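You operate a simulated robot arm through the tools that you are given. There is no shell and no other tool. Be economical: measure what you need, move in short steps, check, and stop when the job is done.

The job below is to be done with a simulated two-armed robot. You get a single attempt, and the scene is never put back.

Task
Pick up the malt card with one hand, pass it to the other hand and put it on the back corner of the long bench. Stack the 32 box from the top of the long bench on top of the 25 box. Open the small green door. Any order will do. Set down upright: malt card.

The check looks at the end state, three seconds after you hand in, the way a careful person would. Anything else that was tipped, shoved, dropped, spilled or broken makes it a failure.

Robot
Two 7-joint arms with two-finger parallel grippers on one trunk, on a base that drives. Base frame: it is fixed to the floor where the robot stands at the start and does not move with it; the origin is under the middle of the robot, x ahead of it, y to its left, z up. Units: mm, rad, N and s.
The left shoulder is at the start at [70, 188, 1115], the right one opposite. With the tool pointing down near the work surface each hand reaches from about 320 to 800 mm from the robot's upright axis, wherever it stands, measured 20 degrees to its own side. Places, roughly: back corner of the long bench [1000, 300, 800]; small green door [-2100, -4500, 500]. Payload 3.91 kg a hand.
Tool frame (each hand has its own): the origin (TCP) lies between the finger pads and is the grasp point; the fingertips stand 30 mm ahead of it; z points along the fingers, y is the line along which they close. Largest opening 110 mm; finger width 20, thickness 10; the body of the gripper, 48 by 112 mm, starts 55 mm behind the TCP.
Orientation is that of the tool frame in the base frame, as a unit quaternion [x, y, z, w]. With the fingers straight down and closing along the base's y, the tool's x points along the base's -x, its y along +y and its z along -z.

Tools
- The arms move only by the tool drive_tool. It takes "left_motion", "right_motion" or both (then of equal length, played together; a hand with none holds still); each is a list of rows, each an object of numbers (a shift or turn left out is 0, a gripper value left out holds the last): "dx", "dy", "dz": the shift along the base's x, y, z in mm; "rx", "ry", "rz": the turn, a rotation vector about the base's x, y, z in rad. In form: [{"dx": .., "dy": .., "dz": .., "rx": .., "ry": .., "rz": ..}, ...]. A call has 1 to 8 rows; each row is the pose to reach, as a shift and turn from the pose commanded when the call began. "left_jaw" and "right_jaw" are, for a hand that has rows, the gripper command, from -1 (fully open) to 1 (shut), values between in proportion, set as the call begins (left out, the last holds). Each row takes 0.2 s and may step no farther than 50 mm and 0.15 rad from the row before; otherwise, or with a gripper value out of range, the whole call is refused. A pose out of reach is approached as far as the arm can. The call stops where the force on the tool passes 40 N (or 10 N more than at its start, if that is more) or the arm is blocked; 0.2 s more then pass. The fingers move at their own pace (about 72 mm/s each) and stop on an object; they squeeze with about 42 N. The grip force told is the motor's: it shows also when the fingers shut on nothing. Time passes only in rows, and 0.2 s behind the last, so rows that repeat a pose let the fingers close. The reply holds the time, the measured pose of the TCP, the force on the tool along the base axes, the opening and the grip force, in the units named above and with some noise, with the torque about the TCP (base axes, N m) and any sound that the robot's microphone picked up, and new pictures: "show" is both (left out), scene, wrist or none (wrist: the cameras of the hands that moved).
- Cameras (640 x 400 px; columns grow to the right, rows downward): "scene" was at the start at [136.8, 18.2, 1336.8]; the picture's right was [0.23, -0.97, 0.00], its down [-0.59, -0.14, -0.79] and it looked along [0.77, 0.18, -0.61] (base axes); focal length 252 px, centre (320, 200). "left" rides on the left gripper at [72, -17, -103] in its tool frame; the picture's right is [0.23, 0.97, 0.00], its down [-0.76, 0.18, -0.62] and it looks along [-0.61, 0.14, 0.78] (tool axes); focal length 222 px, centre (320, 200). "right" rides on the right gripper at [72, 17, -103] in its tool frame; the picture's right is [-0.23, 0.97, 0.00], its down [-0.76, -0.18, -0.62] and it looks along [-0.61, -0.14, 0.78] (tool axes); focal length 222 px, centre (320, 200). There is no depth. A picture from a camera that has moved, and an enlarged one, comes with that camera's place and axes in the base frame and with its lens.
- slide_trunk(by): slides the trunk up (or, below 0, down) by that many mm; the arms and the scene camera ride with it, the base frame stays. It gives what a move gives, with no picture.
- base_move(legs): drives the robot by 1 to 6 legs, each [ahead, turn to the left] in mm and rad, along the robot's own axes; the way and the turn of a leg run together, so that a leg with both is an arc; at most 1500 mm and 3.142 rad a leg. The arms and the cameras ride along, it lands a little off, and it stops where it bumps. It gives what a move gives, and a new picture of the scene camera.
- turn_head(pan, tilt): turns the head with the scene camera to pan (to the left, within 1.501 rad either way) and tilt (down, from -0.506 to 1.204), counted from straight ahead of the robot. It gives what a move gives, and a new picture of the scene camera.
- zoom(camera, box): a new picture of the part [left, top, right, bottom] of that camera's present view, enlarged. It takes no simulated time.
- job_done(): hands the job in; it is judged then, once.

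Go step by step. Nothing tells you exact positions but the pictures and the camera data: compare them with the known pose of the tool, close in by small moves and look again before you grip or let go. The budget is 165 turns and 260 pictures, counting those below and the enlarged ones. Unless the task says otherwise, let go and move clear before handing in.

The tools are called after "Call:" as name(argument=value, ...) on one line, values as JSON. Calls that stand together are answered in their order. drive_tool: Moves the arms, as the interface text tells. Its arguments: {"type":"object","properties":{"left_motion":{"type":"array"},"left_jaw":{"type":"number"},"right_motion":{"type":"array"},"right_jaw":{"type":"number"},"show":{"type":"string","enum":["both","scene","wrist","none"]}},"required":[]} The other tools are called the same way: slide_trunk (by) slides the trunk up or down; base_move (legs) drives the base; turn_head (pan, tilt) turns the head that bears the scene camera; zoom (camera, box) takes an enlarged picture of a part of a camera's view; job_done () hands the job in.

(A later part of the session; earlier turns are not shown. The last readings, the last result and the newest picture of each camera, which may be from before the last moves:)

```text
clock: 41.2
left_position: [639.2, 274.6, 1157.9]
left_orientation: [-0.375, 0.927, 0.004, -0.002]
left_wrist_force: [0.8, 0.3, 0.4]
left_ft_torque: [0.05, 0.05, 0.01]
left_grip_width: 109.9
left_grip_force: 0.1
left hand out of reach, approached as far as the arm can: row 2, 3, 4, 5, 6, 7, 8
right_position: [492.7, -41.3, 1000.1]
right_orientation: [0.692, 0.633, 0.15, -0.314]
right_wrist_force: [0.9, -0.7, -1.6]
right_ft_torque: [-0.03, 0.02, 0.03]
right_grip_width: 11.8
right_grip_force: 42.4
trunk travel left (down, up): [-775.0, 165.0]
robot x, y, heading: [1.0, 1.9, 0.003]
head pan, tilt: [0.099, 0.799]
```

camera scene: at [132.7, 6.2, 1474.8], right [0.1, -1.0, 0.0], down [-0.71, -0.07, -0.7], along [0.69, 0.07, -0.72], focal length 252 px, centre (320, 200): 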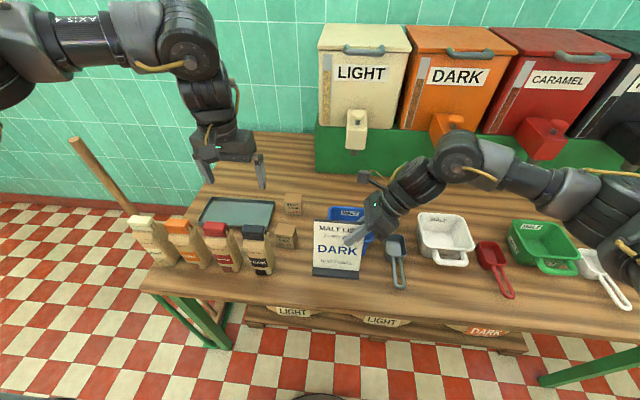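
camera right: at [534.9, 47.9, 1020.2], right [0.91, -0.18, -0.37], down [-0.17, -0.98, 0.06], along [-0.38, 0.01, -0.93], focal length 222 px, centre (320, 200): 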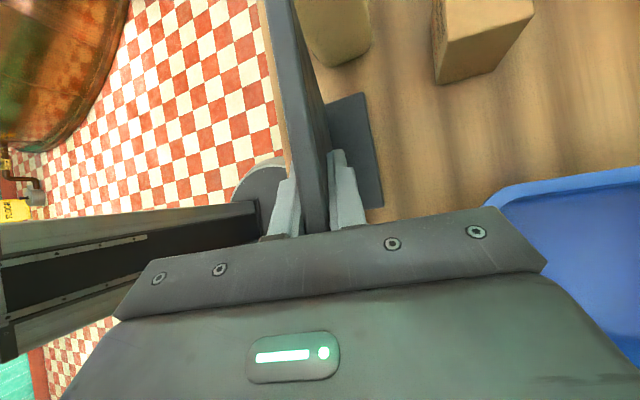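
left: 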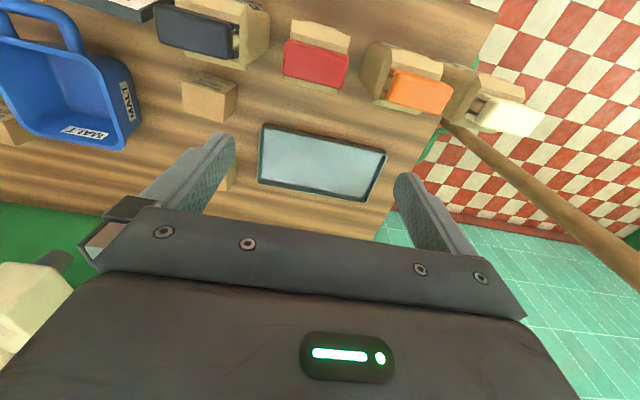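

The box behind is confirmed as size 25. The left hand is too high for yawing, so I'll unwind, go lower to about z=1040, and then yaw.

Call:
drive_tool(left_motion=[{"rz": -0.14, "dx": -20, "dz": -15}, {"rz": -0.28, "dx": -40, "dz": -30}, {"rz": -0.42, "dx": -60, "dz": -45}, {"rz": -0.56, "dx": -80, "dz": -60}, {"rz": -0.7, "dx": -100, "dy": -10, "dz": -75}, {"rz": -0.77, "dx": -110, "dy": -20, "dz": -100}, {"rz": -0.77, "dx": -115, "dy": -40, "dz": -115}, {"rz": -0.77, "dx": -115, "dy": -60, "dz": -115}], show="none")

Call:
drive_tool(left_motion=[{"dy": -30}, {"dy": -60}, {"dy": -60}], show="none")

```text
clock: 43.0
left_position: [520.2, 215.1, 1042.2]
left_orientation: [-0.001, 1.0, 0.002, -0.001]
left_wrist_force: [0.2, -0.3, 0.6]
left_ft_torque: [-0.02, -0.01, 0.04]
left_grip_width: 110.0
left_grip_force: 0.1
right_position: [488.6, -39.0, 1000.1]
right_orientation: [0.69, 0.634, 0.15, -0.313]
right_wrist_force: [0.0, -0.6, -1.2]
right_ft_torque: [-0.06, -0.01, 0.02]
right_grip_width: 11.8
right_grip_force: 41.9
trunk travel left (down, up): [-775.0, 165.0]
robot x, y, heading: [1.6, -2.5, 0.001]
head pan, tilt: [0.099, 0.799]
```

```text
clock: 43.8
left_position: [519.7, 157.8, 1043.1]
left_orientation: [-0.001, 1.0, 0.0, 0.0]
left_wrist_force: [-0.5, 0.8, 0.3]
left_ft_torque: [-0.04, 0.0, 0.01]
left_grip_width: 110.1
left_grip_force: 0.1
right_position: [489.6, -34.4, 1002.8]
right_orientation: [0.691, 0.636, 0.148, -0.311]
right_wrist_force: [0.4, 0.1, -2.3]
right_ft_torque: [-0.05, 0.02, 0.0]
right_grip_width: 11.6
right_grip_force: 41.8
trunk travel left (down, up): [-775.0, 165.0]
robot x, y, heading: [-2.5, -3.9, -0.006]
head pan, tilt: [0.099, 0.799]
```

Reachable now. I'll yaw in small steps at this height.

Call:
drive_tool(left_motion=[{"rz": 0.14}, {"rz": 0.28}, {"rz": 0.42}, {"rz": 0.56}, {"rz": 0.7}, {"rz": 0.84}, {"rz": 0.98}, {"rz": 1.12}], show="none")

Call:
drive_tool(left_motion=[{"rz": 0.14}, {"rz": 0.28}, {"rz": 0.36}, {"rz": 0.45}], show="none")

```text
clock: 45.6
left_position: [683.8, 180.2, 1021.6]
left_orientation: [-0.48, 0.877, 0.008, -0.017]
left_wrist_force: [0.6, -3.7, 4.4]
left_ft_torque: [0.28, 0.13, 0.0]
left_grip_width: 110.4
left_grip_force: 0.0
left hand out of reach, approached as far as the arm can: row 1, 2, 3, 4, 5, 6, 7, 8
right_position: [490.4, -38.9, 1000.8]
right_orientation: [0.69, 0.634, 0.15, -0.314]
right_wrist_force: [0.7, 1.2, -1.8]
right_ft_torque: [-0.07, 0.0, 0.01]
right_grip_width: 11.5
right_grip_force: 42.5
trunk travel left (down, up): [-775.0, 165.0]
robot x, y, heading: [0.6, -4.5, 0.004]
head pan, tilt: [0.099, 0.799]
```

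```text
clock: 46.6
left_position: [682.6, 210.2, 954.7]
left_orientation: [-0.584, 0.811, -0.016, -0.012]
left_wrist_force: [0.1, -0.3, 0.0]
left_ft_torque: [-0.01, 0.01, 0.0]
left_grip_width: 110.4
left_grip_force: 0.2
left hand out of reach, approached as far as the arm can: row 1, 2, 3, 4
right_position: [489.1, -36.7, 1000.8]
right_orientation: [0.691, 0.635, 0.15, -0.312]
right_wrist_force: [-0.3, 0.3, -0.6]
right_ft_torque: [-0.05, 0.0, 0.0]
right_grip_width: 11.5
right_grip_force: 41.9
trunk travel left (down, up): [-775.0, 165.0]
robot x, y, heading: [0.3, 0.8, -0.0]
head pan, tilt: [0.099, 0.799]
```

The left hand prefers the other direction too, and a yaw of −90° puts its camera on the outer side, which is better. I'll unwind and check the scene first.

Call:
drive_tool(left_motion=[{"dz": 30, "rz": -0.14}, {"dz": 60, "rz": -0.28}, {"dz": 85, "rz": -0.42}, {"dz": 85, "rz": -0.56, "dx": -20}, {"dz": 85, "rz": -0.7, "dx": -40}, {"dz": 85, "rz": -0.84, "dx": -60}, {"dz": 85, "rz": -0.98, "dx": -80}, {"dz": 85, "rz": -1.12, "dx": -100}], show="scene")

```text
clock: 48.4
left_position: [582.9, 208.8, 1039.9]
left_orientation: [-0.063, 0.998, -0.007, -0.018]
left_wrist_force: [-0.2, 0.4, 0.3]
left_ft_torque: [0.02, 0.03, 0.04]
left_grip_width: 110.1
left_grip_force: 0.1
left hand out of reach, approached as far as the arm can: row 2
right_position: [488.5, -36.2, 1001.7]
right_orientation: [0.691, 0.634, 0.151, -0.312]
right_wrist_force: [-0.3, 0.4, -0.4]
right_ft_torque: [-0.06, -0.01, 0.0]
right_grip_width: 11.8
right_grip_force: 41.6
trunk travel left (down, up): [-775.0, 165.0]
robot x, y, heading: [1.3, 2.0, -0.004]
head pan, tilt: [0.099, 0.799]
camera scene: at [132.7, 6.1, 1474.8], right [0.1, -1.0, 0.0], down [-0.71, -0.07, -0.7], along [0.69, 0.07, -0.72], focal length 252 px, centre (320, 200)
```

scene: 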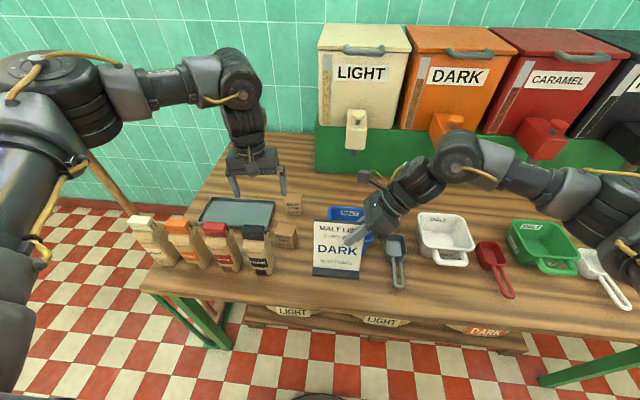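

Nothing was disturbed. Now I'll yaw the left hand negative while moving inward.

Call:
drive_tool(left_motion=[{"rz": -0.14, "dx": -10}, {"rz": -0.28, "dx": -20}, {"rz": -0.42, "dx": -30}, {"rz": -0.56, "dx": -40}, {"rz": -0.7, "dx": -50}, {"rz": -0.84, "dx": -60}, {"rz": -0.98, "dx": -65}, {"rz": -1.12, "dx": -65}], show="none")

Call:
drive_tool(left_motion=[{"rz": -0.14}, {"rz": -0.28}, {"rz": -0.4}, {"rz": -0.4}], show="scene")

```text
clock: 50.2
left_position: [518.1, 208.7, 1039.4]
left_orientation: [0.477, 0.879, 0.004, -0.02]
left_wrist_force: [-0.6, -0.8, -0.3]
left_ft_torque: [0.0, 0.04, -0.01]
left_grip_width: 110.1
left_grip_force: 0.2
right_position: [489.4, -36.8, 1001.6]
right_orientation: [0.692, 0.634, 0.15, -0.312]
right_wrist_force: [-0.3, 1.3, -1.6]
right_ft_torque: [-0.04, 0.0, 0.02]
right_grip_width: 11.5
right_grip_force: 42.5
trunk travel left (down, up): [-775.0, 165.0]
robot x, y, heading: [-0.9, 1.4, 0.0]
head pan, tilt: [0.099, 0.799]
```

```text
clock: 51.2
left_position: [519.9, 206.5, 1041.1]
left_orientation: [0.642, 0.766, 0.008, -0.019]
left_wrist_force: [-0.6, -0.4, 0.7]
left_ft_torque: [0.0, 0.02, -0.02]
left_grip_width: 109.9
left_grip_force: 0.0
right_position: [489.8, -36.0, 1002.4]
right_orientation: [0.691, 0.635, 0.149, -0.313]
right_wrist_force: [0.2, 0.3, -1.2]
right_ft_torque: [-0.04, 0.02, 0.01]
right_grip_width: 11.6
right_grip_force: 42.1
trunk travel left (down, up): [-775.0, 165.0]
robot x, y, heading: [-1.6, 0.3, -0.0]
head pan, tilt: [0.099, 0.799]
camera scene: at [133.1, 6.0, 1474.7], right [0.1, -1.0, 0.0], down [-0.71, -0.07, -0.7], along [0.69, 0.07, -0.72], focal length 252 px, centre (320, 200)
```

scene: 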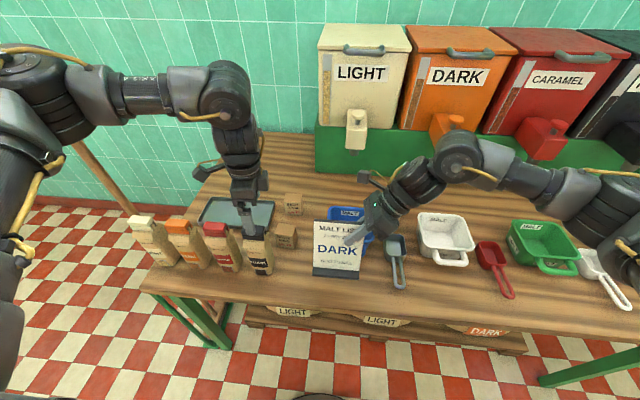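

Left yaw works. Now I'll do the final alignment (yaw, lean and a slight outward tilt) and position it just left of the card.

Call:
drive_tool(left_motion=[{"rx": -0.07, "ry": 0.08, "rz": -0.06, "dx": -5, "dy": -20}, {"rx": -0.14, "ry": 0.16, "rz": -0.12, "dx": -10, "dy": -40}, {"rx": -0.2, "ry": 0.23, "rz": -0.176, "dx": -20, "dy": -60}, {"rx": -0.2, "ry": 0.23, "rz": -0.176, "dx": -30, "dy": -75, "dz": -20}, {"rx": -0.2, "ry": 0.23, "rz": -0.176, "dx": -30, "dy": -75, "dz": -20}], show="both")

```text
clock: 52.4
left_position: [487.6, 132.2, 1020.8]
left_orientation: [0.702, 0.697, -0.14, -0.041]
left_wrist_force: [0.3, -0.3, 0.0]
left_ft_torque: [0.01, 0.01, 0.0]
left_grip_width: 109.9
left_grip_force: 0.0
right_position: [490.0, -36.3, 1001.1]
right_orientation: [0.692, 0.634, 0.151, -0.312]
right_wrist_force: [0.1, -0.8, -1.2]
right_ft_torque: [-0.08, -0.04, 0.02]
right_grip_width: 11.8
right_grip_force: 41.6
trunk travel left (down, up): [-775.0, 165.0]
robot x, y, heading: [-2.6, -2.8, -0.0]
head pan, tilt: [0.099, 0.799]
camera scene: at [132.8, 6.3, 1474.8], right [0.1, -1.0, 0.0], down [-0.71, -0.07, -0.7], along [0.69, 0.07, -0.72], focal length 252 px, centre (320, 200)
camera left: at [499.1, 219.5, 1113.7], right [0.94, 0.2, -0.28], down [0.34, -0.67, 0.66], along [-0.06, -0.71, -0.7], focal length 222 px, centre (320, 200)
```

scene: 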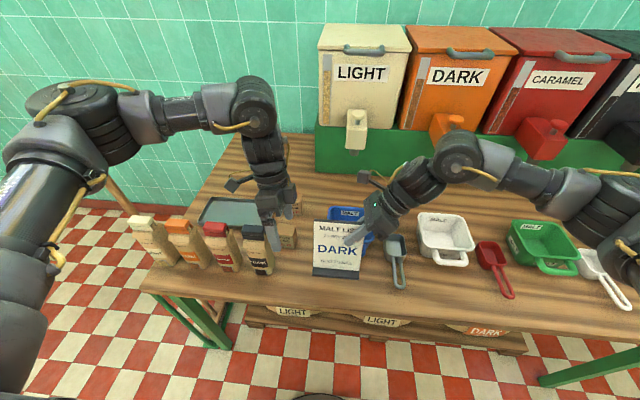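
left: 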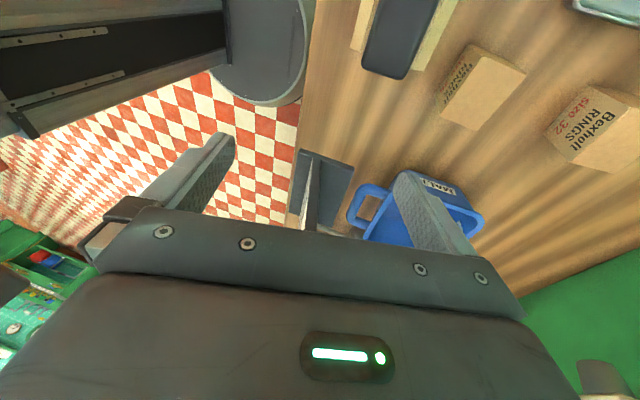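

The plate lies centred between the open left fingers. I'll slide in along −y to straddle its left corner.

Call:
drive_tool(left_motion=[{"dx": 1, "dy": -25, "dz": -10}, {"dx": 2, "dy": -50, "dz": -19}, {"dx": 2, "dy": -75, "dz": -19}, {"dx": 2, "dy": -98, "dz": -19}, {"dx": 2, "dy": -98, "dz": -19}], show="both")

Call:
zoom(camera="scene", box=[250, 150, 430, 290])

```text
clock: 53.6
left_position: [491.6, 34.6, 1002.2]
left_orientation: [0.701, 0.698, -0.141, -0.041]
left_wrist_force: [-0.9, 0.7, -0.6]
left_ft_torque: [0.02, 0.01, -0.02]
left_grip_width: 109.8
left_grip_force: 0.1
right_position: [489.3, -35.5, 1001.3]
right_orientation: [0.692, 0.634, 0.15, -0.312]
right_wrist_force: [-1.3, 1.2, -1.8]
right_ft_torque: [-0.07, -0.02, 0.02]
right_grip_width: 11.4
right_grip_force: 42.6
trunk travel left (down, up): [-775.0, 165.0]
robot x, y, heading: [0.3, 4.1, -0.002]
head pan, tilt: [0.099, 0.799]
camera scene: at [133.0, 7.0, 1474.8], right [0.1, -0.99, 0.0], down [-0.71, -0.07, -0.7], along [0.69, 0.07, -0.72], focal length 252 px, centre (320, 200)
camera left: at [502.9, 121.1, 1094.8], right [0.94, 0.2, -0.28], down [0.34, -0.67, 0.66], along [-0.05, -0.71, -0.7], focal length 222 px, centre (320, 200)
```

scene: 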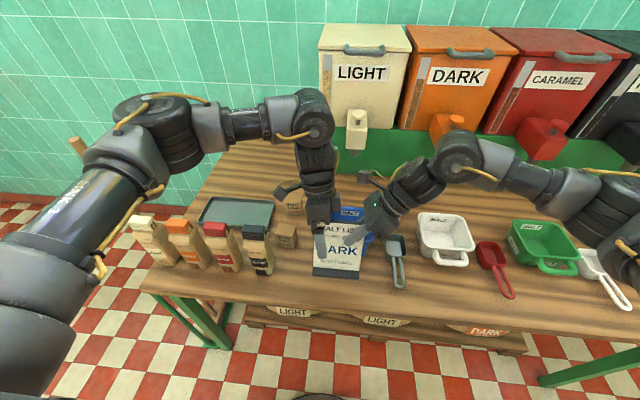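
left: 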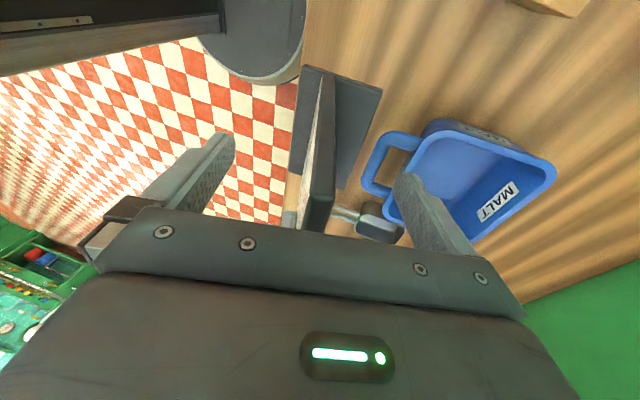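

```text
2.86 times, centred on (340, 220) of scene
camera zoom: at [133.0, 7.0, 1474.8], right [0.1, -0.99, 0.0], down [-0.71, -0.07, -0.7], along [0.69, 0.07, -0.72], focal length 719 px, centre (263, 143)
```

zoom: 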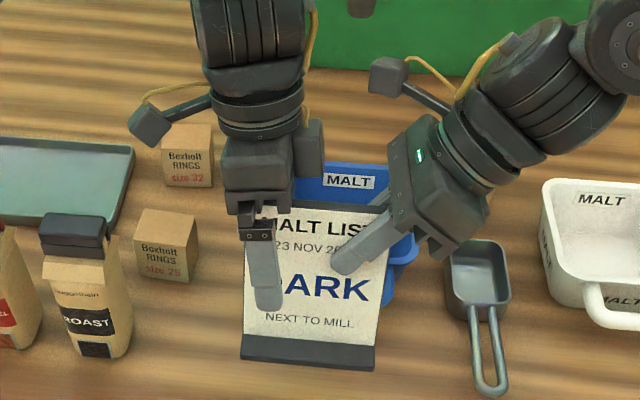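

Both hands are positioned, so I'll close the left gripper.

Call:
drive_tool(left_motion=[{"dx": -1}, {"dx": -2}, {"dx": -2}, {"dx": -2}, {"dx": -2}, {"dx": -2}], left_jaw=1, show="none")

```text
clock: 55.0
left_position: [489.0, 34.1, 1001.7]
left_orientation: [0.701, 0.698, -0.139, -0.041]
left_wrist_force: [10.8, -1.5, -5.2]
left_ft_torque: [0.19, -0.82, 0.86]
left_grip_width: 11.7
left_grip_force: 41.3
right_position: [488.9, -35.3, 1001.6]
right_orientation: [0.69, 0.635, 0.149, -0.314]
right_wrist_force: [-10.0, 0.7, 5.7]
right_ft_torque: [0.23, 0.8, -0.1]
right_grip_width: 11.7
right_grip_force: 42.3
trunk travel left (down, up): [-775.0, 165.0]
robot x, y, heading: [2.2, 1.8, 0.003]
head pan, tilt: [0.099, 0.799]
```

Both hands hold it with a small opposing force. I'll relieve that by shifting left +2 mm, then release the right.

Call:
drive_tool(left_motion=[{"dx": 2}, {"dx": 2}], show="none")

Call:
drive_tool(right_motion=[{}, {}, {}, {}, {}], right_jaw=-1, show="scene")

```text
clock: 55.6
left_position: [490.9, 34.1, 1000.0]
left_orientation: [0.702, 0.697, -0.141, -0.042]
left_wrist_force: [5.5, -3.0, -3.8]
left_ft_torque: [0.29, -0.9, 0.63]
left_grip_width: 11.6
left_grip_force: 42.0
right_position: [490.3, -36.6, 1002.1]
right_orientation: [0.691, 0.634, 0.15, -0.313]
right_wrist_force: [-5.5, 4.0, 3.7]
right_ft_torque: [0.04, 0.92, -0.21]
right_grip_width: 11.8
right_grip_force: 42.0
trunk travel left (down, up): [-775.0, 165.0]
robot x, y, heading: [-2.3, 0.7, -0.002]
head pan, tilt: [0.099, 0.799]
```

```text
clock: 56.8
left_position: [492.0, 34.7, 1002.5]
left_orientation: [0.701, 0.698, -0.14, -0.042]
left_wrist_force: [-0.7, -0.2, 0.0]
left_ft_torque: [0.05, -0.01, 0.0]
left_grip_width: 11.6
left_grip_force: 41.9
right_position: [491.0, -36.6, 1001.6]
right_orientation: [0.691, 0.635, 0.149, -0.312]
right_wrist_force: [0.4, 0.3, 0.0]
right_ft_torque: [0.01, 0.02, -0.01]
right_grip_width: 109.7
right_grip_force: 0.1
trunk travel left (down, up): [-775.0, 165.0]
robot x, y, heading: [-1.5, -4.0, -0.002]
head pan, tilt: [0.099, 0.799]
camera scene: at [133.1, 6.0, 1474.8], right [0.1, -1.0, 0.0], down [-0.71, -0.07, -0.7], along [0.69, 0.07, -0.72], focal length 252 px, centre (320, 200)
```

scene: 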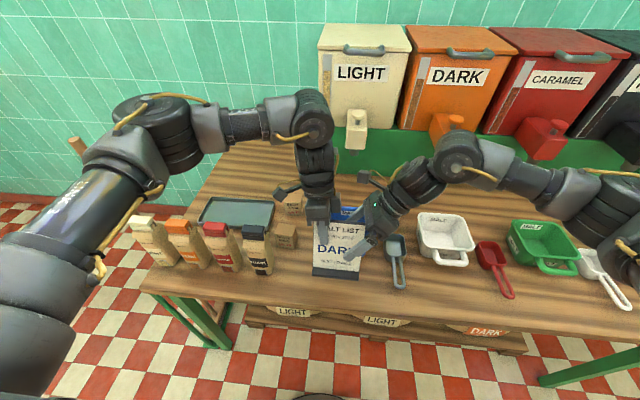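

The left hand now holds the card alone. I'll withdraw the right hand sideways, raise the trunk for clearance, and back off.

Call:
drive_tool(right_motion=[{"dy": -25, "dz": 15}, {"dy": -50, "dz": 30}, {"dy": -80, "dz": 40}, {"dy": -110, "dz": 40}], show="none")

Call:
slide_trunk(by=160)

Call:
turn_head(pan=1.2, tilt=0.5)

```text
clock: 57.8
left_position: [490.4, 32.9, 1001.1]
left_orientation: [0.702, 0.697, -0.14, -0.043]
left_wrist_force: [-0.3, -0.5, -1.2]
left_ft_torque: [0.07, -0.02, -0.01]
left_grip_width: 11.6
left_grip_force: 42.3
right_position: [490.5, -149.6, 1041.4]
right_orientation: [0.691, 0.634, 0.151, -0.313]
right_wrist_force: [-0.1, -0.6, 0.9]
right_ft_torque: [0.02, 0.02, -0.04]
right_grip_width: 109.7
right_grip_force: 0.0
trunk travel left (down, up): [-775.0, 165.0]
robot x, y, heading: [0.8, 1.2, 0.003]
head pan, tilt: [0.099, 0.799]
```

```text
clock: 59.7
left_position: [491.8, 32.9, 1161.7]
left_orientation: [0.701, 0.698, -0.14, -0.043]
left_wrist_force: [0.4, 1.1, -0.2]
left_ft_torque: [0.05, -0.01, 0.04]
left_grip_width: 11.5
left_grip_force: 41.8
right_position: [490.6, -147.6, 1200.1]
right_orientation: [0.691, 0.635, 0.149, -0.313]
right_wrist_force: [-0.6, 0.1, 0.1]
right_ft_torque: [0.0, 0.01, 0.02]
right_grip_width: 109.8
right_grip_force: 0.1
trunk travel left (down, up): [-935.0, 5.0]
robot x, y, heading: [0.3, 0.8, 0.003]
head pan, tilt: [0.099, 0.799]
```

```text
clock: 61.0
left_position: [490.7, 34.9, 1161.3]
left_orientation: [0.701, 0.698, -0.14, -0.042]
left_wrist_force: [0.3, 0.8, -1.3]
left_ft_torque: [0.06, -0.02, 0.04]
left_grip_width: 11.8
left_grip_force: 41.9
right_position: [490.2, -146.0, 1200.2]
right_orientation: [0.691, 0.634, 0.15, -0.313]
right_wrist_force: [0.2, 0.3, 0.2]
right_ft_torque: [-0.03, -0.01, -0.03]
right_grip_width: 109.9
right_grip_force: 0.1
trunk travel left (down, up): [-935.0, 5.0]
robot x, y, heading: [-2.0, -2.9, -0.001]
head pan, tilt: [1.201, 0.499]
camera scene: at [86.0, 82.6, 1660.7], right [0.93, -0.36, 0.0], down [-0.17, -0.45, -0.88], along [0.32, 0.82, -0.48], focal length 252 px, centre (320, 200)
```

scene: 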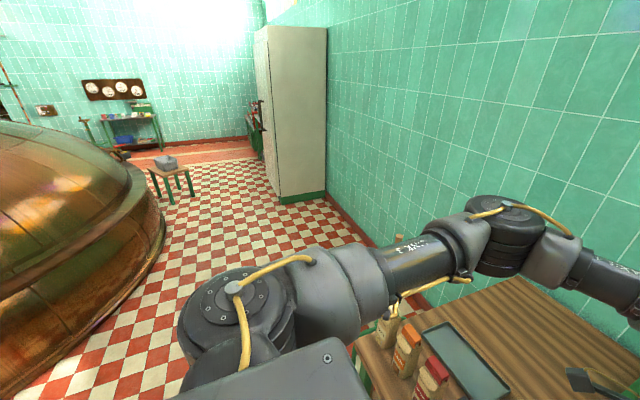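

The floor to the left is open, with the kettle well away and the wall near x≈1350. I'll drive around to the bench's left end.

Call:
base_move(legs=[[-100, 0], [0, 1.333], [900, 0], [750, 0]])

Call:
turn_head(pan=-1.3, tilt=0.6)

```text
clock: 73.5
left_position: [333.7, 2094.6, 1162.1]
left_orientation: [0.115, 0.982, -0.136, 0.054]
left_wrist_force: [1.1, -0.1, -1.1]
left_ft_torque: [0.03, 0.05, -0.02]
left_grip_width: 11.8
left_grip_force: 41.4
right_position: [509.3, 2054.1, 1203.5]
right_orientation: [0.147, 0.927, -0.076, -0.337]
right_wrist_force: [0.3, 0.4, -0.6]
right_ft_torque: [-0.01, -0.03, 0.0]
right_grip_width: 109.8
right_grip_force: 0.0
trunk travel left (down, up): [-935.0, 5.0]
robot x, y, heading: [256.8, 1612.5, 1.348]
head pan, tilt: [1.201, 0.499]
camera scene: at [194.3, 1707.3, 1660.8], right [0.56, 0.83, 0.0], down [0.4, -0.27, -0.88], along [-0.73, 0.49, -0.48], focal length 252 px, centre (320, 200)
```

scene: 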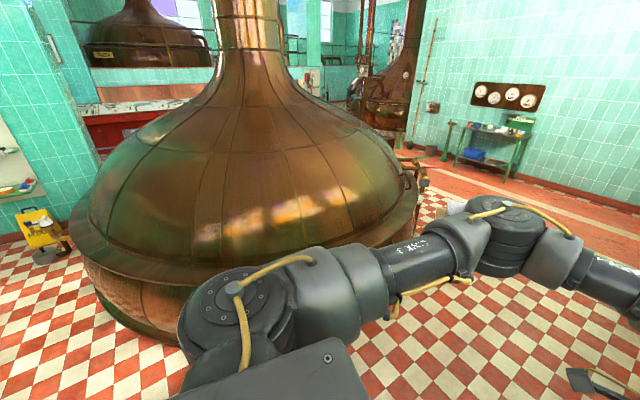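

```text
clock: 75.8
left_position: [334.0, 2096.0, 1161.0]
left_orientation: [0.115, 0.983, -0.136, 0.054]
left_wrist_force: [0.2, 0.5, -0.8]
left_ft_torque: [0.02, 0.07, 0.02]
left_grip_width: 11.9
left_grip_force: 42.4
right_position: [511.4, 2055.1, 1201.0]
right_orientation: [0.147, 0.926, -0.077, -0.338]
right_wrist_force: [-1.0, -0.8, 0.6]
right_ft_torque: [-0.01, -0.01, 0.02]
right_grip_width: 109.7
right_grip_force: 0.0
trunk travel left (down, up): [-935.0, 5.0]
robot x, y, heading: [256.4, 1609.2, 1.346]
head pan, tilt: [-1.3, 0.6]
camera scene: at [358.2, 1661.1, 1651.6], right [0.04, -1.0, 0.0], down [-0.56, -0.02, -0.82], along [0.82, 0.03, -0.57], focal length 252 px, centre (320, 200)
```

scene: 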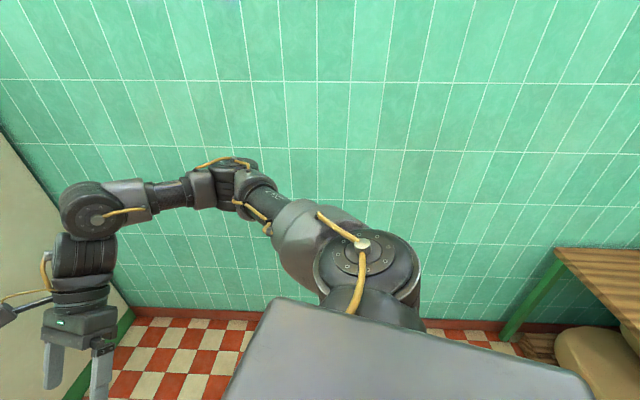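

Now I'll turn right to face the bench's left end and look before driving in.

Call:
base_move(legs=[[0, -2.252]])

Call:
turn_head(pan=0.0, tilt=0.6)

```text
clock: 81.5
left_position: [592.4, 1253.0, 1161.2]
left_orientation: [0.933, 0.329, -0.109, -0.099]
left_wrist_force: [-0.2, -0.5, -0.4]
left_ft_torque: [0.02, -0.04, 0.01]
left_grip_width: 11.7
left_grip_force: 41.8
right_position: [453.3, 1136.9, 1201.5]
right_orientation: [0.897, 0.276, 0.27, -0.217]
right_wrist_force: [0.1, -0.3, 0.6]
right_ft_torque: [0.01, 0.0, 0.0]
right_grip_width: 109.9
right_grip_force: 0.1
trunk travel left (down, up): [-935.0, 5.0]
robot x, y, heading: [259.4, 1613.2, -0.889]
head pan, tilt: [-1.3, 0.6]
camera scene: at [239.3, 1497.1, 1651.6], right [-0.82, 0.58, 0.0], down [0.33, 0.46, -0.83], along [-0.48, -0.67, -0.56], focal length 252 px, centre (320, 200)
```

scene: 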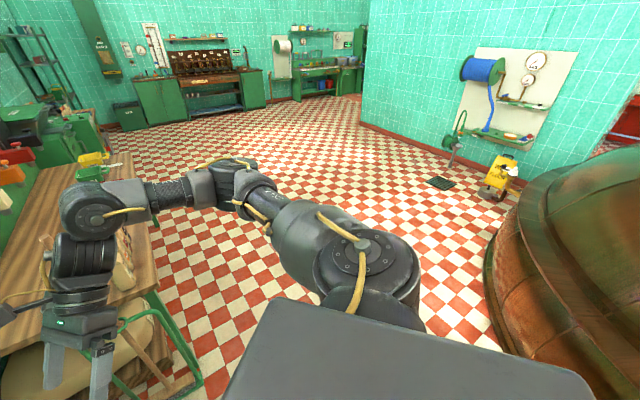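

```text
clock: 82.9
left_position: [592.5, 1252.3, 1161.0]
left_orientation: [0.933, 0.33, -0.109, -0.098]
left_wrist_force: [-0.5, 0.1, -1.8]
left_ft_torque: [0.01, -0.08, 0.01]
left_grip_width: 11.4
left_grip_force: 41.6
right_position: [452.7, 1137.5, 1202.0]
right_orientation: [0.897, 0.276, 0.268, -0.219]
right_wrist_force: [-0.5, -0.3, -0.1]
right_ft_torque: [-0.02, 0.0, -0.01]
right_grip_width: 109.9
right_grip_force: 0.1
trunk travel left (down, up): [-935.0, 5.0]
robot x, y, heading: [255.2, 1613.7, -0.884]
head pan, tilt: [0.0, 0.6]
camera scene: at [345.8, 1500.4, 1651.6], right [-0.78, -0.63, 0.0], down [-0.36, 0.44, -0.82], along [0.52, -0.64, -0.57], focal length 252 px, centre (320, 200)
```

scene: 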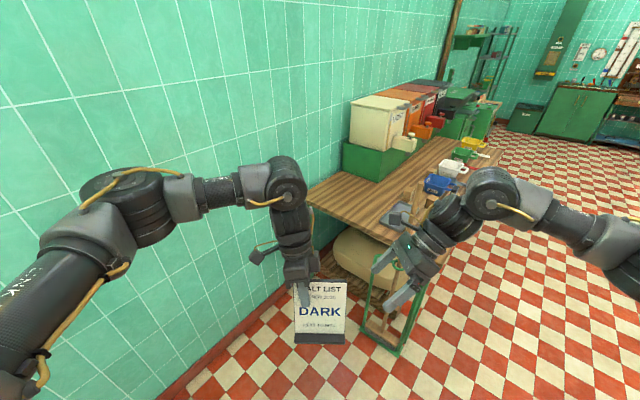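

The bench's end and the leg frame are visible, and (800, 1020) stays clear of both. I'll drive most of the way and check.

Call:
base_move(legs=[[0, 0.04], [600, 0]])

```text
clock: 86.7
left_position: [999.6, 825.3, 1162.7]
left_orientation: [0.926, 0.349, -0.111, -0.096]
left_wrist_force: [0.2, -0.1, -0.8]
left_ft_torque: [0.03, -0.04, 0.03]
left_grip_width: 11.5
left_grip_force: 42.3
right_position: [863.7, 706.1, 1202.9]
right_orientation: [0.89, 0.296, 0.266, -0.223]
right_wrist_force: [0.3, -0.3, -0.5]
right_ft_torque: [0.0, 0.01, -0.01]
right_grip_width: 109.9
right_grip_force: 0.0
trunk travel left (down, up): [-935.0, 5.0]
robot x, y, heading: [649.2, 1171.5, -0.844]
head pan, tilt: [0.0, 0.6]
camera scene: at [741.9, 1063.9, 1651.8], right [-0.75, -0.67, 0.0], down [-0.38, 0.42, -0.83], along [0.55, -0.62, -0.56], focal length 252 px, centre (320, 200)
```

scene: 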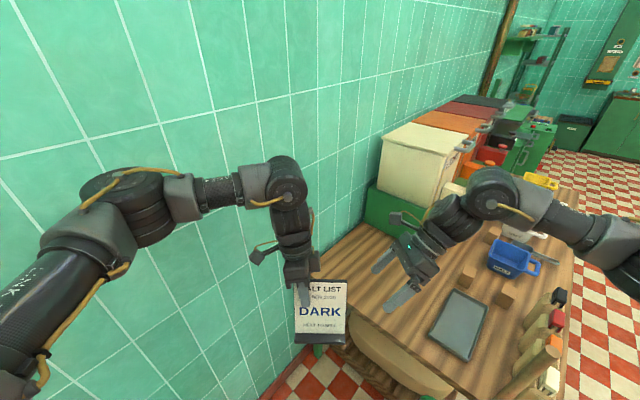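

Call:
base_move(legs=[[0, -0.15], [200, 0], [0, -0.25]])

Call:
turn_head(pan=0.0, tilt=0.9)

```text
clock: 89.8
left_position: [952.7, 546.6, 1160.3]
left_orientation: [0.976, 0.162, -0.091, -0.116]
left_wrist_force: [-0.2, 0.1, -0.7]
left_ft_torque: [0.02, -0.05, 0.0]
left_grip_width: 11.4
left_grip_force: 42.3
right_position: [781.9, 487.6, 1200.4]
right_orientation: [0.931, 0.115, 0.303, -0.168]
right_wrist_force: [0.5, -0.6, 0.1]
right_ft_torque: [0.0, -0.01, -0.01]
right_grip_width: 110.1
right_grip_force: 0.0
trunk travel left (down, up): [-935.0, 5.0]
robot x, y, heading: [757.2, 996.0, -1.239]
head pan, tilt: [0.0, 0.6]
camera scene: at [808.9, 864.2, 1651.4], right [-0.95, -0.33, 0.0], down [-0.19, 0.54, -0.82], along [0.27, -0.78, -0.57], focal length 252 px, centre (320, 200)
```

scene: 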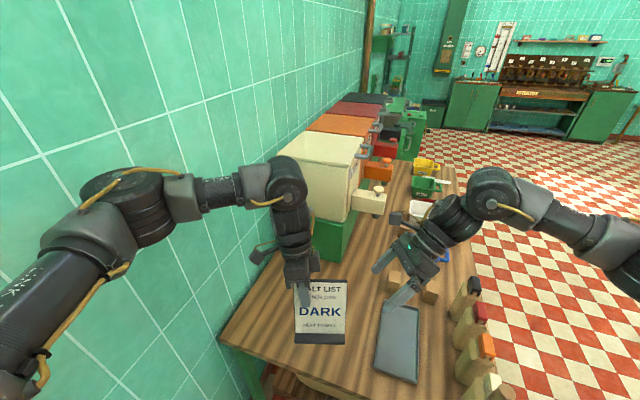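

```text
clock: 90.6
left_position: [950.5, 546.7, 1161.2]
left_orientation: [0.976, 0.161, -0.09, -0.115]
left_wrist_force: [-0.2, 0.2, -1.1]
left_ft_torque: [0.0, -0.06, 0.02]
left_grip_width: 11.6
left_grip_force: 41.8
right_position: [781.0, 487.1, 1201.1]
right_orientation: [0.931, 0.114, 0.304, -0.166]
right_wrist_force: [0.7, -0.4, 0.4]
right_ft_torque: [-0.01, 0.0, 0.0]
right_grip_width: 110.2
right_grip_force: 0.1
trunk travel left (down, up): [-935.0, 5.0]
robot x, y, heading: [759.6, 1002.9, -1.24]
head pan, tilt: [0.0, 0.901]
camera scene: at [801.7, 878.1, 1626.9], right [-0.95, -0.33, 0.0], down [-0.25, 0.74, -0.62], along [0.2, -0.59, -0.78], focal length 252 px, centre (320, 200)
```

scene: 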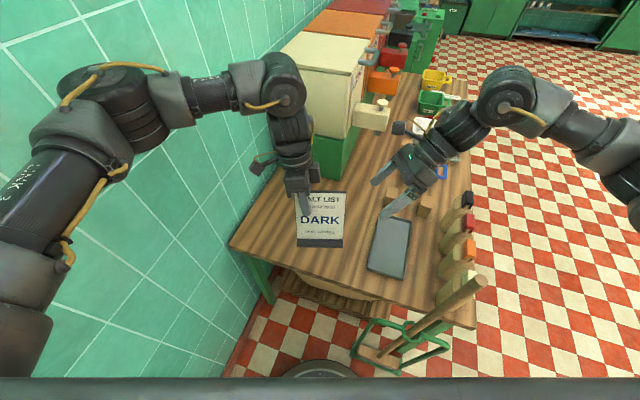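

I'm well placed, with the bench corner at about (1269, 546). I'll extend the left hand so the card's foot centre sits over about (1010, 310), and check the right arm against the pole.

Call:
drive_tool(left_motion=[{"dx": 14, "dy": -35}, {"dx": 28, "dy": -70}, {"dx": 42, "dy": -105}, {"dx": 56, "dy": -140}, {"dx": 70, "dy": -175}, {"dx": 84, "dy": -208}, {"dx": 98, "dy": -242}, {"dx": 98, "dy": -242}], show="scene")

Call:
turn_head(pan=-0.7, tilt=0.9)

```text
clock: 92.4
left_position: [1004.6, 415.6, 1162.3]
left_orientation: [0.976, 0.16, -0.091, -0.116]
left_wrist_force: [-1.0, 0.5, -1.1]
left_ft_torque: [-0.01, -0.06, -0.02]
left_grip_width: 11.7
left_grip_force: 42.1
left hand out of reach, approached as far as the arm can: row 4, 5, 6, 7, 8
right_position: [781.7, 488.3, 1201.3]
right_orientation: [0.931, 0.115, 0.304, -0.167]
right_wrist_force: [0.4, 0.5, 0.3]
right_ft_torque: [-0.04, -0.01, 0.0]
right_grip_width: 110.1
right_grip_force: 0.1
trunk travel left (down, up): [-935.0, 5.0]
robot x, y, heading: [756.0, 997.8, -1.241]
head pan, tilt: [0.0, 0.901]
camera scene: at [804.2, 878.6, 1626.8], right [-0.95, -0.33, 0.0], down [-0.26, 0.74, -0.62], along [0.2, -0.59, -0.78], focal length 252 px, centre (320, 200)
```

scene: 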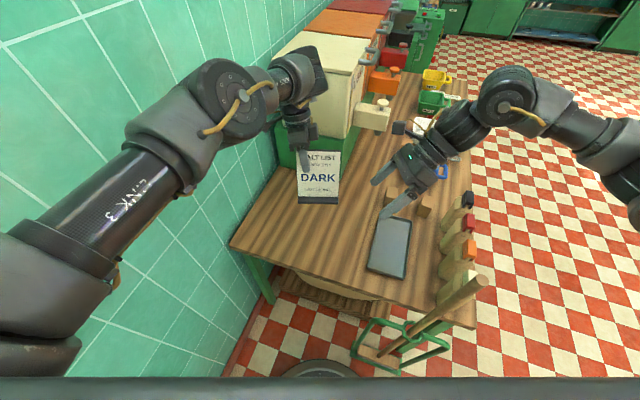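

```text
clock: 93.4
left_position: [1004.3, 414.5, 1161.3]
left_orientation: [0.976, 0.161, -0.089, -0.116]
left_wrist_force: [-1.0, -0.8, -0.7]
left_ft_torque: [0.02, -0.06, -0.01]
left_grip_width: 11.6
left_grip_force: 41.8
right_position: [780.7, 488.5, 1200.2]
right_orientation: [0.931, 0.115, 0.304, -0.168]
right_wrist_force: [0.3, -0.3, 0.1]
right_ft_torque: [-0.02, -0.01, 0.0]
right_grip_width: 110.2
right_grip_force: 0.2
trunk travel left (down, up): [-935.0, 5.0]
robot x, y, heading: [759.7, 997.0, -1.243]
head pan, tilt: [-0.7, 0.901]
camera scene: at [751.0, 879.1, 1626.8], right [-0.93, 0.36, 0.0], down [0.28, 0.73, -0.62], along [-0.22, -0.58, -0.78], focal length 252 px, centre (320, 200)
```

scene: 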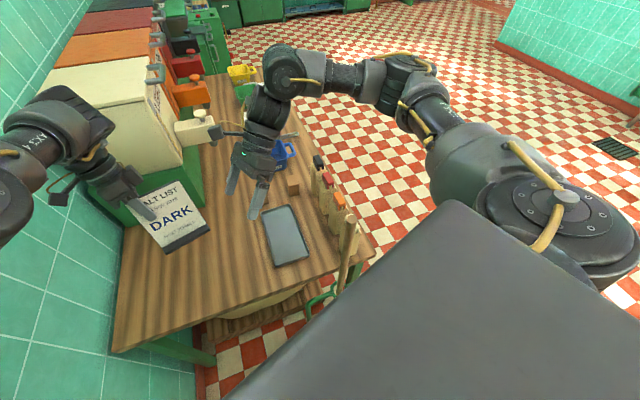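

The reach falls short with this wrist yaw. The card's yaw is free, so I'll unwind some yaw while extending.

Call:
drive_tool(left_motion=[{"rz": 0.12, "dx": 5, "dy": -15}, {"rz": 0.24, "dx": 10, "dy": -30}, {"rz": 0.36, "dx": 15, "dy": -45}, {"rz": 0.48, "dx": 20, "dy": -60}, {"rz": 0.6, "dx": 25, "dy": -80}, {"rz": 0.7, "dx": 30, "dy": -100}, {"rz": 0.7, "dx": 30, "dy": -110}], show="none")

Call:
turn_head(pan=0.0, tilt=0.9)

```text
clock: 95.0
left_position: [982.5, 356.5, 1187.7]
left_orientation: [0.862, 0.486, -0.123, -0.077]
left_wrist_force: [0.1, -0.4, -0.6]
left_ft_torque: [0.0, -0.04, -0.02]
left_grip_width: 11.6
left_grip_force: 41.5
left hand out of reach, approached as far as the arm can: row 1, 2, 3, 4, 5, 6, 7
right_position: [779.5, 488.7, 1200.0]
right_orientation: [0.931, 0.115, 0.304, -0.167]
right_wrist_force: [-0.3, -0.4, -0.7]
right_ft_torque: [0.03, -0.01, 0.02]
right_grip_width: 110.2
right_grip_force: 0.0
trunk travel left (down, up): [-935.0, 5.0]
robot x, y, heading: [761.2, 999.9, -1.237]
head pan, tilt: [-0.7, 0.901]
```

```text
clock: 96.1
left_position: [983.6, 356.4, 1186.3]
left_orientation: [0.861, 0.486, -0.123, -0.078]
left_wrist_force: [-0.5, 0.5, -1.2]
left_ft_torque: [0.05, -0.05, -0.02]
left_grip_width: 11.4
left_grip_force: 42.2
right_position: [781.4, 487.9, 1201.4]
right_orientation: [0.931, 0.115, 0.303, -0.167]
right_wrist_force: [0.3, 1.0, 0.3]
right_ft_torque: [0.03, -0.02, 0.0]
right_grip_width: 110.0
right_grip_force: 0.0
trunk travel left (down, up): [-935.0, 5.0]
robot x, y, heading: [760.2, 996.9, -1.239]
head pan, tilt: [0.0, 0.901]
camera scene: at [802.6, 878.4, 1626.9], right [-0.95, -0.33, 0.0], down [-0.25, 0.74, -0.62], along [0.2, -0.59, -0.78], focal length 252 px, centre (320, 200)
```

scene: 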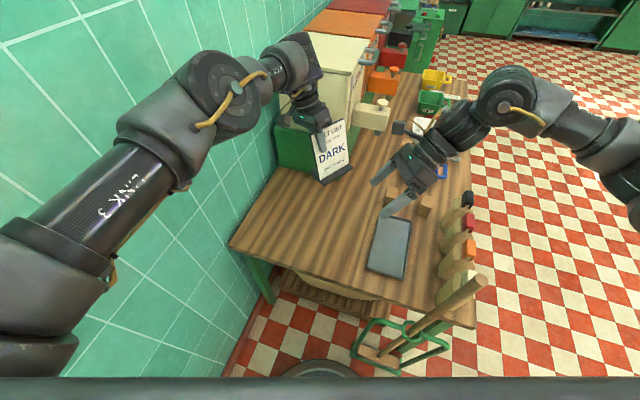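

The foot centre is now near (950, 335). A small base turn and a short advance will put it near (1030, 315). Then I'll lower the trunk partly, keeping the right arm above the pole.

Call:
base_move(legs=[[0, 0.07], [45, 0]])

Call:
slide_trunk(by=-130)

Call:
turn_head(pan=-0.7, tilt=0.9)

```text
clock: 97.5
left_position: [1045.3, 327.5, 1189.2]
left_orientation: [0.846, 0.514, -0.125, -0.073]
left_wrist_force: [-1.0, -0.7, -0.8]
left_ft_torque: [0.1, -0.07, 0.0]
left_grip_width: 11.5
left_grip_force: 42.2
right_position: [832.5, 450.4, 1201.7]
right_orientation: [0.926, 0.149, 0.299, -0.178]
right_wrist_force: [0.8, -0.4, 1.2]
right_ft_torque: [0.03, 0.01, 0.04]
right_grip_width: 109.9
right_grip_force: 0.1
trunk travel left (down, up): [-935.0, 5.0]
robot x, y, heading: [778.4, 961.0, -1.173]
head pan, tilt: [0.0, 0.901]
camera scene: at [833.8, 825.8, 1626.6], right [-0.92, -0.39, 0.0], down [-0.31, 0.73, -0.61], along [0.24, -0.56, -0.79], focal length 252 px, centre (320, 200)
```

scene: 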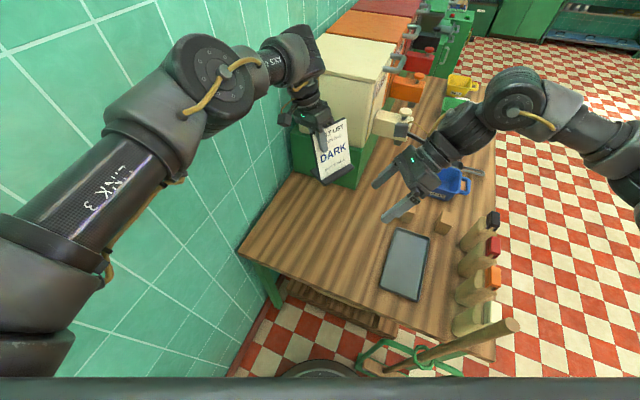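

```text
clock: 99.0
left_position: [1040.6, 340.3, 1065.7]
left_orientation: [0.846, 0.513, -0.125, -0.068]
left_wrist_force: [-1.2, -0.1, -1.0]
left_ft_torque: [-0.01, -0.06, 0.01]
left_grip_width: 11.5
left_grip_force: 42.1
right_position: [827.8, 462.4, 1077.5]
right_orientation: [0.927, 0.15, 0.299, -0.171]
right_wrist_force: [0.4, 0.3, 0.4]
right_ft_torque: [0.01, 0.01, 0.01]
right_grip_width: 110.3
right_grip_force: 0.0
trunk travel left (down, up): [-805.0, 135.0]
robot x, y, heading: [775.0, 956.9, -1.165]
head pan, tilt: [0.0, 0.901]
```

```text
clock: 100.1
left_position: [1042.0, 339.4, 1063.9]
left_orientation: [0.846, 0.513, -0.127, -0.069]
left_wrist_force: [0.3, 0.8, -1.0]
left_ft_torque: [0.0, -0.04, -0.02]
left_grip_width: 11.8
left_grip_force: 42.7
right_position: [828.4, 461.6, 1076.5]
right_orientation: [0.926, 0.15, 0.3, -0.172]
right_wrist_force: [-0.8, -0.3, -0.1]
right_ft_torque: [-0.02, -0.04, -0.01]
right_grip_width: 110.0
right_grip_force: 0.1
trunk travel left (down, up): [-805.0, 135.0]
robot x, y, heading: [776.3, 959.2, -1.168]
head pan, tilt: [-0.7, 0.901]
camera scene: at [776.8, 838.2, 1496.9], right [-0.96, 0.29, 0.0], down [0.23, 0.75, -0.62], along [-0.18, -0.59, -0.78], focal length 252 px, centre (320, 200)
```

scene: 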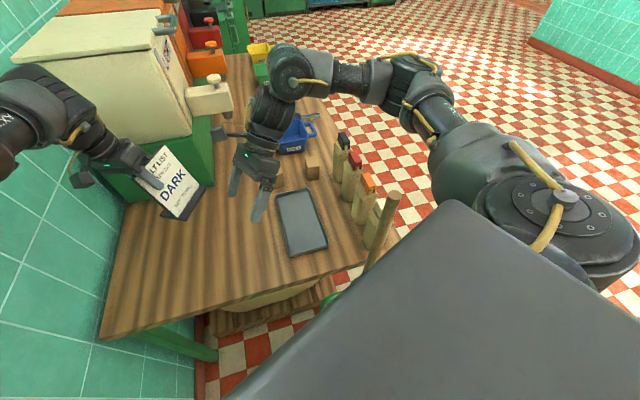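

The level is preserved and the foot centre is near (1011, 316). Now I'll lower with the left arm towards the bench; contact is expected at a TCP z of about 903.

Call:
drive_tool(left_motion=[{"dz": -30}, {"dz": -60}, {"dz": -90}, {"dz": -120}, {"dz": -138}, {"dz": -138}], show="both")

```text
clock: 101.5
left_position: [1034.1, 346.1, 930.9]
left_orientation: [0.845, 0.514, -0.127, -0.07]
left_wrist_force: [0.6, -0.8, -1.5]
left_ft_torque: [0.06, -0.02, -0.01]
left_grip_width: 11.6
left_grip_force: 41.6
left hand out of reach, approached as far as the arm can: row 4, 5, 6
right_position: [829.7, 461.3, 1074.9]
right_orientation: [0.926, 0.15, 0.3, -0.171]
right_wrist_force: [0.2, 0.4, -0.2]
right_ft_torque: [0.01, 0.02, 0.02]
right_grip_width: 110.0
right_grip_force: 0.2
trunk travel left (down, up): [-805.0, 135.0]
robot x, y, heading: [776.9, 958.0, -1.167]
head pan, tilt: [-0.7, 0.901]
camera scene: at [776.9, 838.0, 1496.8], right [-0.96, 0.29, 0.0], down [0.23, 0.75, -0.62], along [-0.18, -0.59, -0.78], focal length 252 px, centre (320, 200)
camera left: at [1082.5, 419.2, 1022.7], right [0.93, -0.25, -0.27], down [-0.01, -0.75, 0.66], along [-0.37, -0.61, -0.7], focal length 222 px, centre (320, 200)
```

scene: 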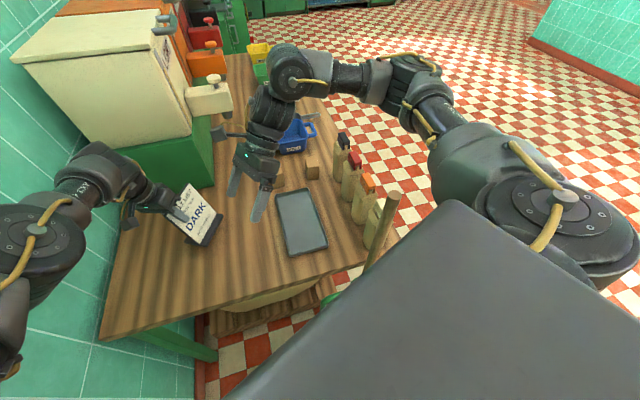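
left: 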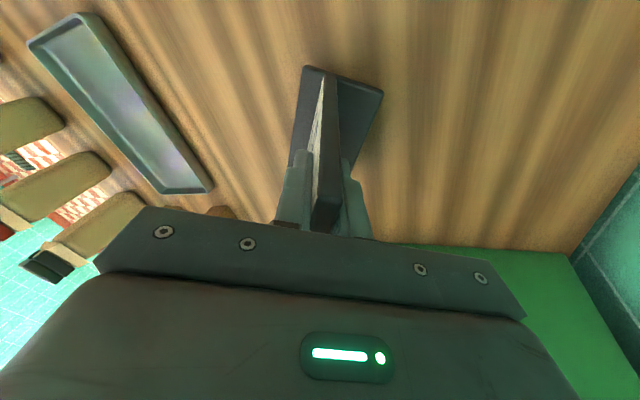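

It's about 28 mm above contact and the arm is at its reach limit. I'll use the trunk for a straight final descent.

Call:
slide_trunk(by=-22)

Call:
zoom(camera="left", box=[220, 40, 460, 240])

Call:
zoom(camera="scene", box=[100, 120, 300, 270])

```text
clock: 102.2
left_position: [1034.7, 346.4, 908.1]
left_orientation: [0.846, 0.514, -0.126, -0.07]
left_wrist_force: [0.2, 0.0, -0.9]
left_ft_torque: [0.06, -0.02, 0.03]
left_grip_width: 11.7
left_grip_force: 42.1
right_position: [828.9, 461.7, 1053.4]
right_orientation: [0.926, 0.15, 0.3, -0.172]
right_wrist_force: [-0.6, -0.5, -0.2]
right_ft_torque: [-0.04, 0.0, 0.0]
right_grip_width: 110.1
right_grip_force: 0.0
trunk travel left (down, up): [-783.0, 157.0]
robot x, y, heading: [778.5, 958.2, -1.173]
head pan, tilt: [-0.7, 0.901]
```

```text
2.00 times, centred on (340, 140) of left
camera zoom: at [1082.6, 419.2, 1000.9], right [0.93, -0.25, -0.27], down [-0.01, -0.75, 0.66], along [-0.37, -0.61, -0.7], focal length 444 px, centre (280, 320)
```

zoom: 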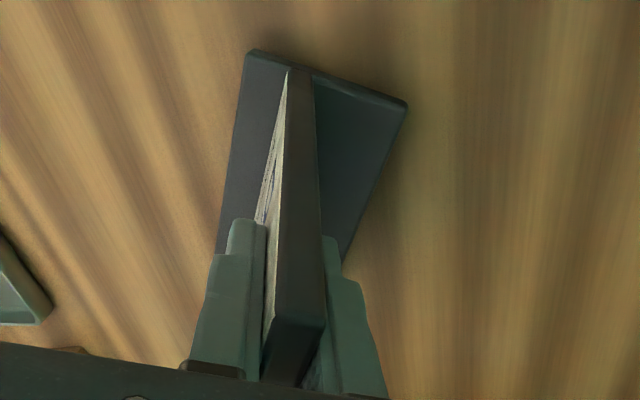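

```text
2.67 times, centred on (200, 195) of scene
camera zoom: at [776.8, 838.0, 1474.8], right [-0.96, 0.29, 0.0], down [0.23, 0.75, -0.62], along [-0.18, -0.59, -0.78], focal length 671 px, centre (640, 213)
```

zoom: 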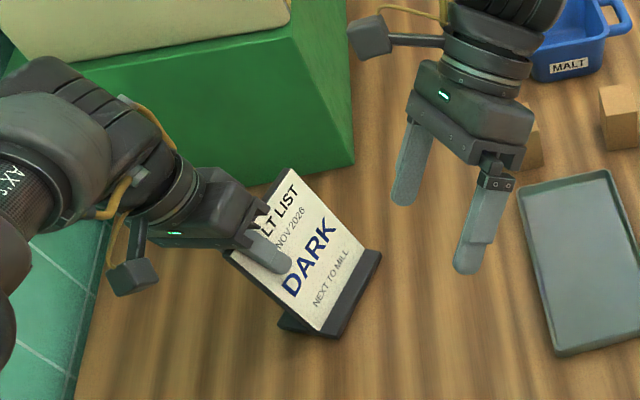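

Only a few millimetres remain. I'll lower in small trunk steps, watching the force.

Call:
slide_trunk(by=-4)

Call:
slide_trunk(by=-2)

```text
clock: 102.7
left_position: [1034.2, 345.4, 905.1]
left_orientation: [0.846, 0.514, -0.127, -0.07]
left_wrist_force: [0.9, -0.4, -1.4]
left_ft_torque: [0.05, -0.04, 0.02]
left_grip_width: 11.6
left_grip_force: 41.9
right_position: [829.1, 461.1, 1048.8]
right_orientation: [0.926, 0.15, 0.3, -0.172]
right_wrist_force: [-0.8, -0.3, -0.3]
right_ft_torque: [-0.01, 0.0, 0.02]
right_grip_width: 109.9
right_grip_force: 0.1
trunk travel left (down, up): [-779.0, 161.0]
robot x, y, heading: [774.8, 958.1, -1.173]
head pan, tilt: [-0.7, 0.901]
```

```text
clock: 103.2
left_position: [1033.8, 345.4, 902.7]
left_orientation: [0.846, 0.514, -0.127, -0.069]
left_wrist_force: [0.1, 1.8, 5.8]
left_ft_torque: [0.25, -0.19, 0.06]
left_grip_width: 11.7
left_grip_force: 42.0
right_position: [829.1, 463.0, 1048.7]
right_orientation: [0.927, 0.15, 0.299, -0.172]
right_wrist_force: [-1.0, 0.1, -0.8]
right_ft_torque: [0.0, -0.06, 0.01]
right_grip_width: 110.0
right_grip_force: 0.2
trunk travel left (down, up): [-777.0, 163.0]
robot x, y, heading: [776.4, 961.1, -1.173]
head pan, tilt: [-0.7, 0.901]
```

There's contact at z≈903 with about 7 N. I'll release.

Call:
drive_tool(left_motion=[{}, {}, {}, {}], left_jaw=-0.2, show="wrist")

```text
clock: 104.2
left_position: [1033.8, 345.3, 902.2]
left_orientation: [0.846, 0.513, -0.126, -0.07]
left_wrist_force: [0.5, -1.2, 0.0]
left_ft_torque: [-0.04, -0.02, -0.03]
left_grip_width: 66.1
left_grip_force: 0.0
right_position: [827.9, 461.6, 1048.3]
right_orientation: [0.927, 0.15, 0.299, -0.171]
right_wrist_force: [0.4, -0.3, 0.4]
right_ft_torque: [0.02, 0.03, 0.0]
right_grip_width: 109.9
right_grip_force: 0.0
trunk travel left (down, up): [-777.0, 163.0]
robot x, y, heading: [777.3, 957.6, -1.166]
head pan, tilt: [-0.7, 0.901]
camera left: at [1082.5, 419.3, 995.0], right [0.93, -0.25, -0.27], down [-0.01, -0.75, 0.66], along [-0.37, -0.61, -0.7], focal length 222 px, centre (320, 200)
```

left: 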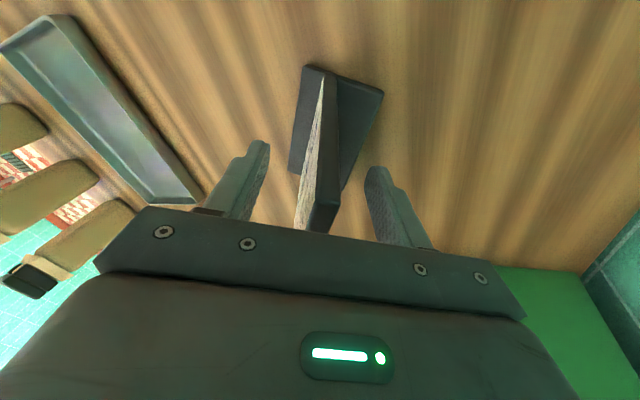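

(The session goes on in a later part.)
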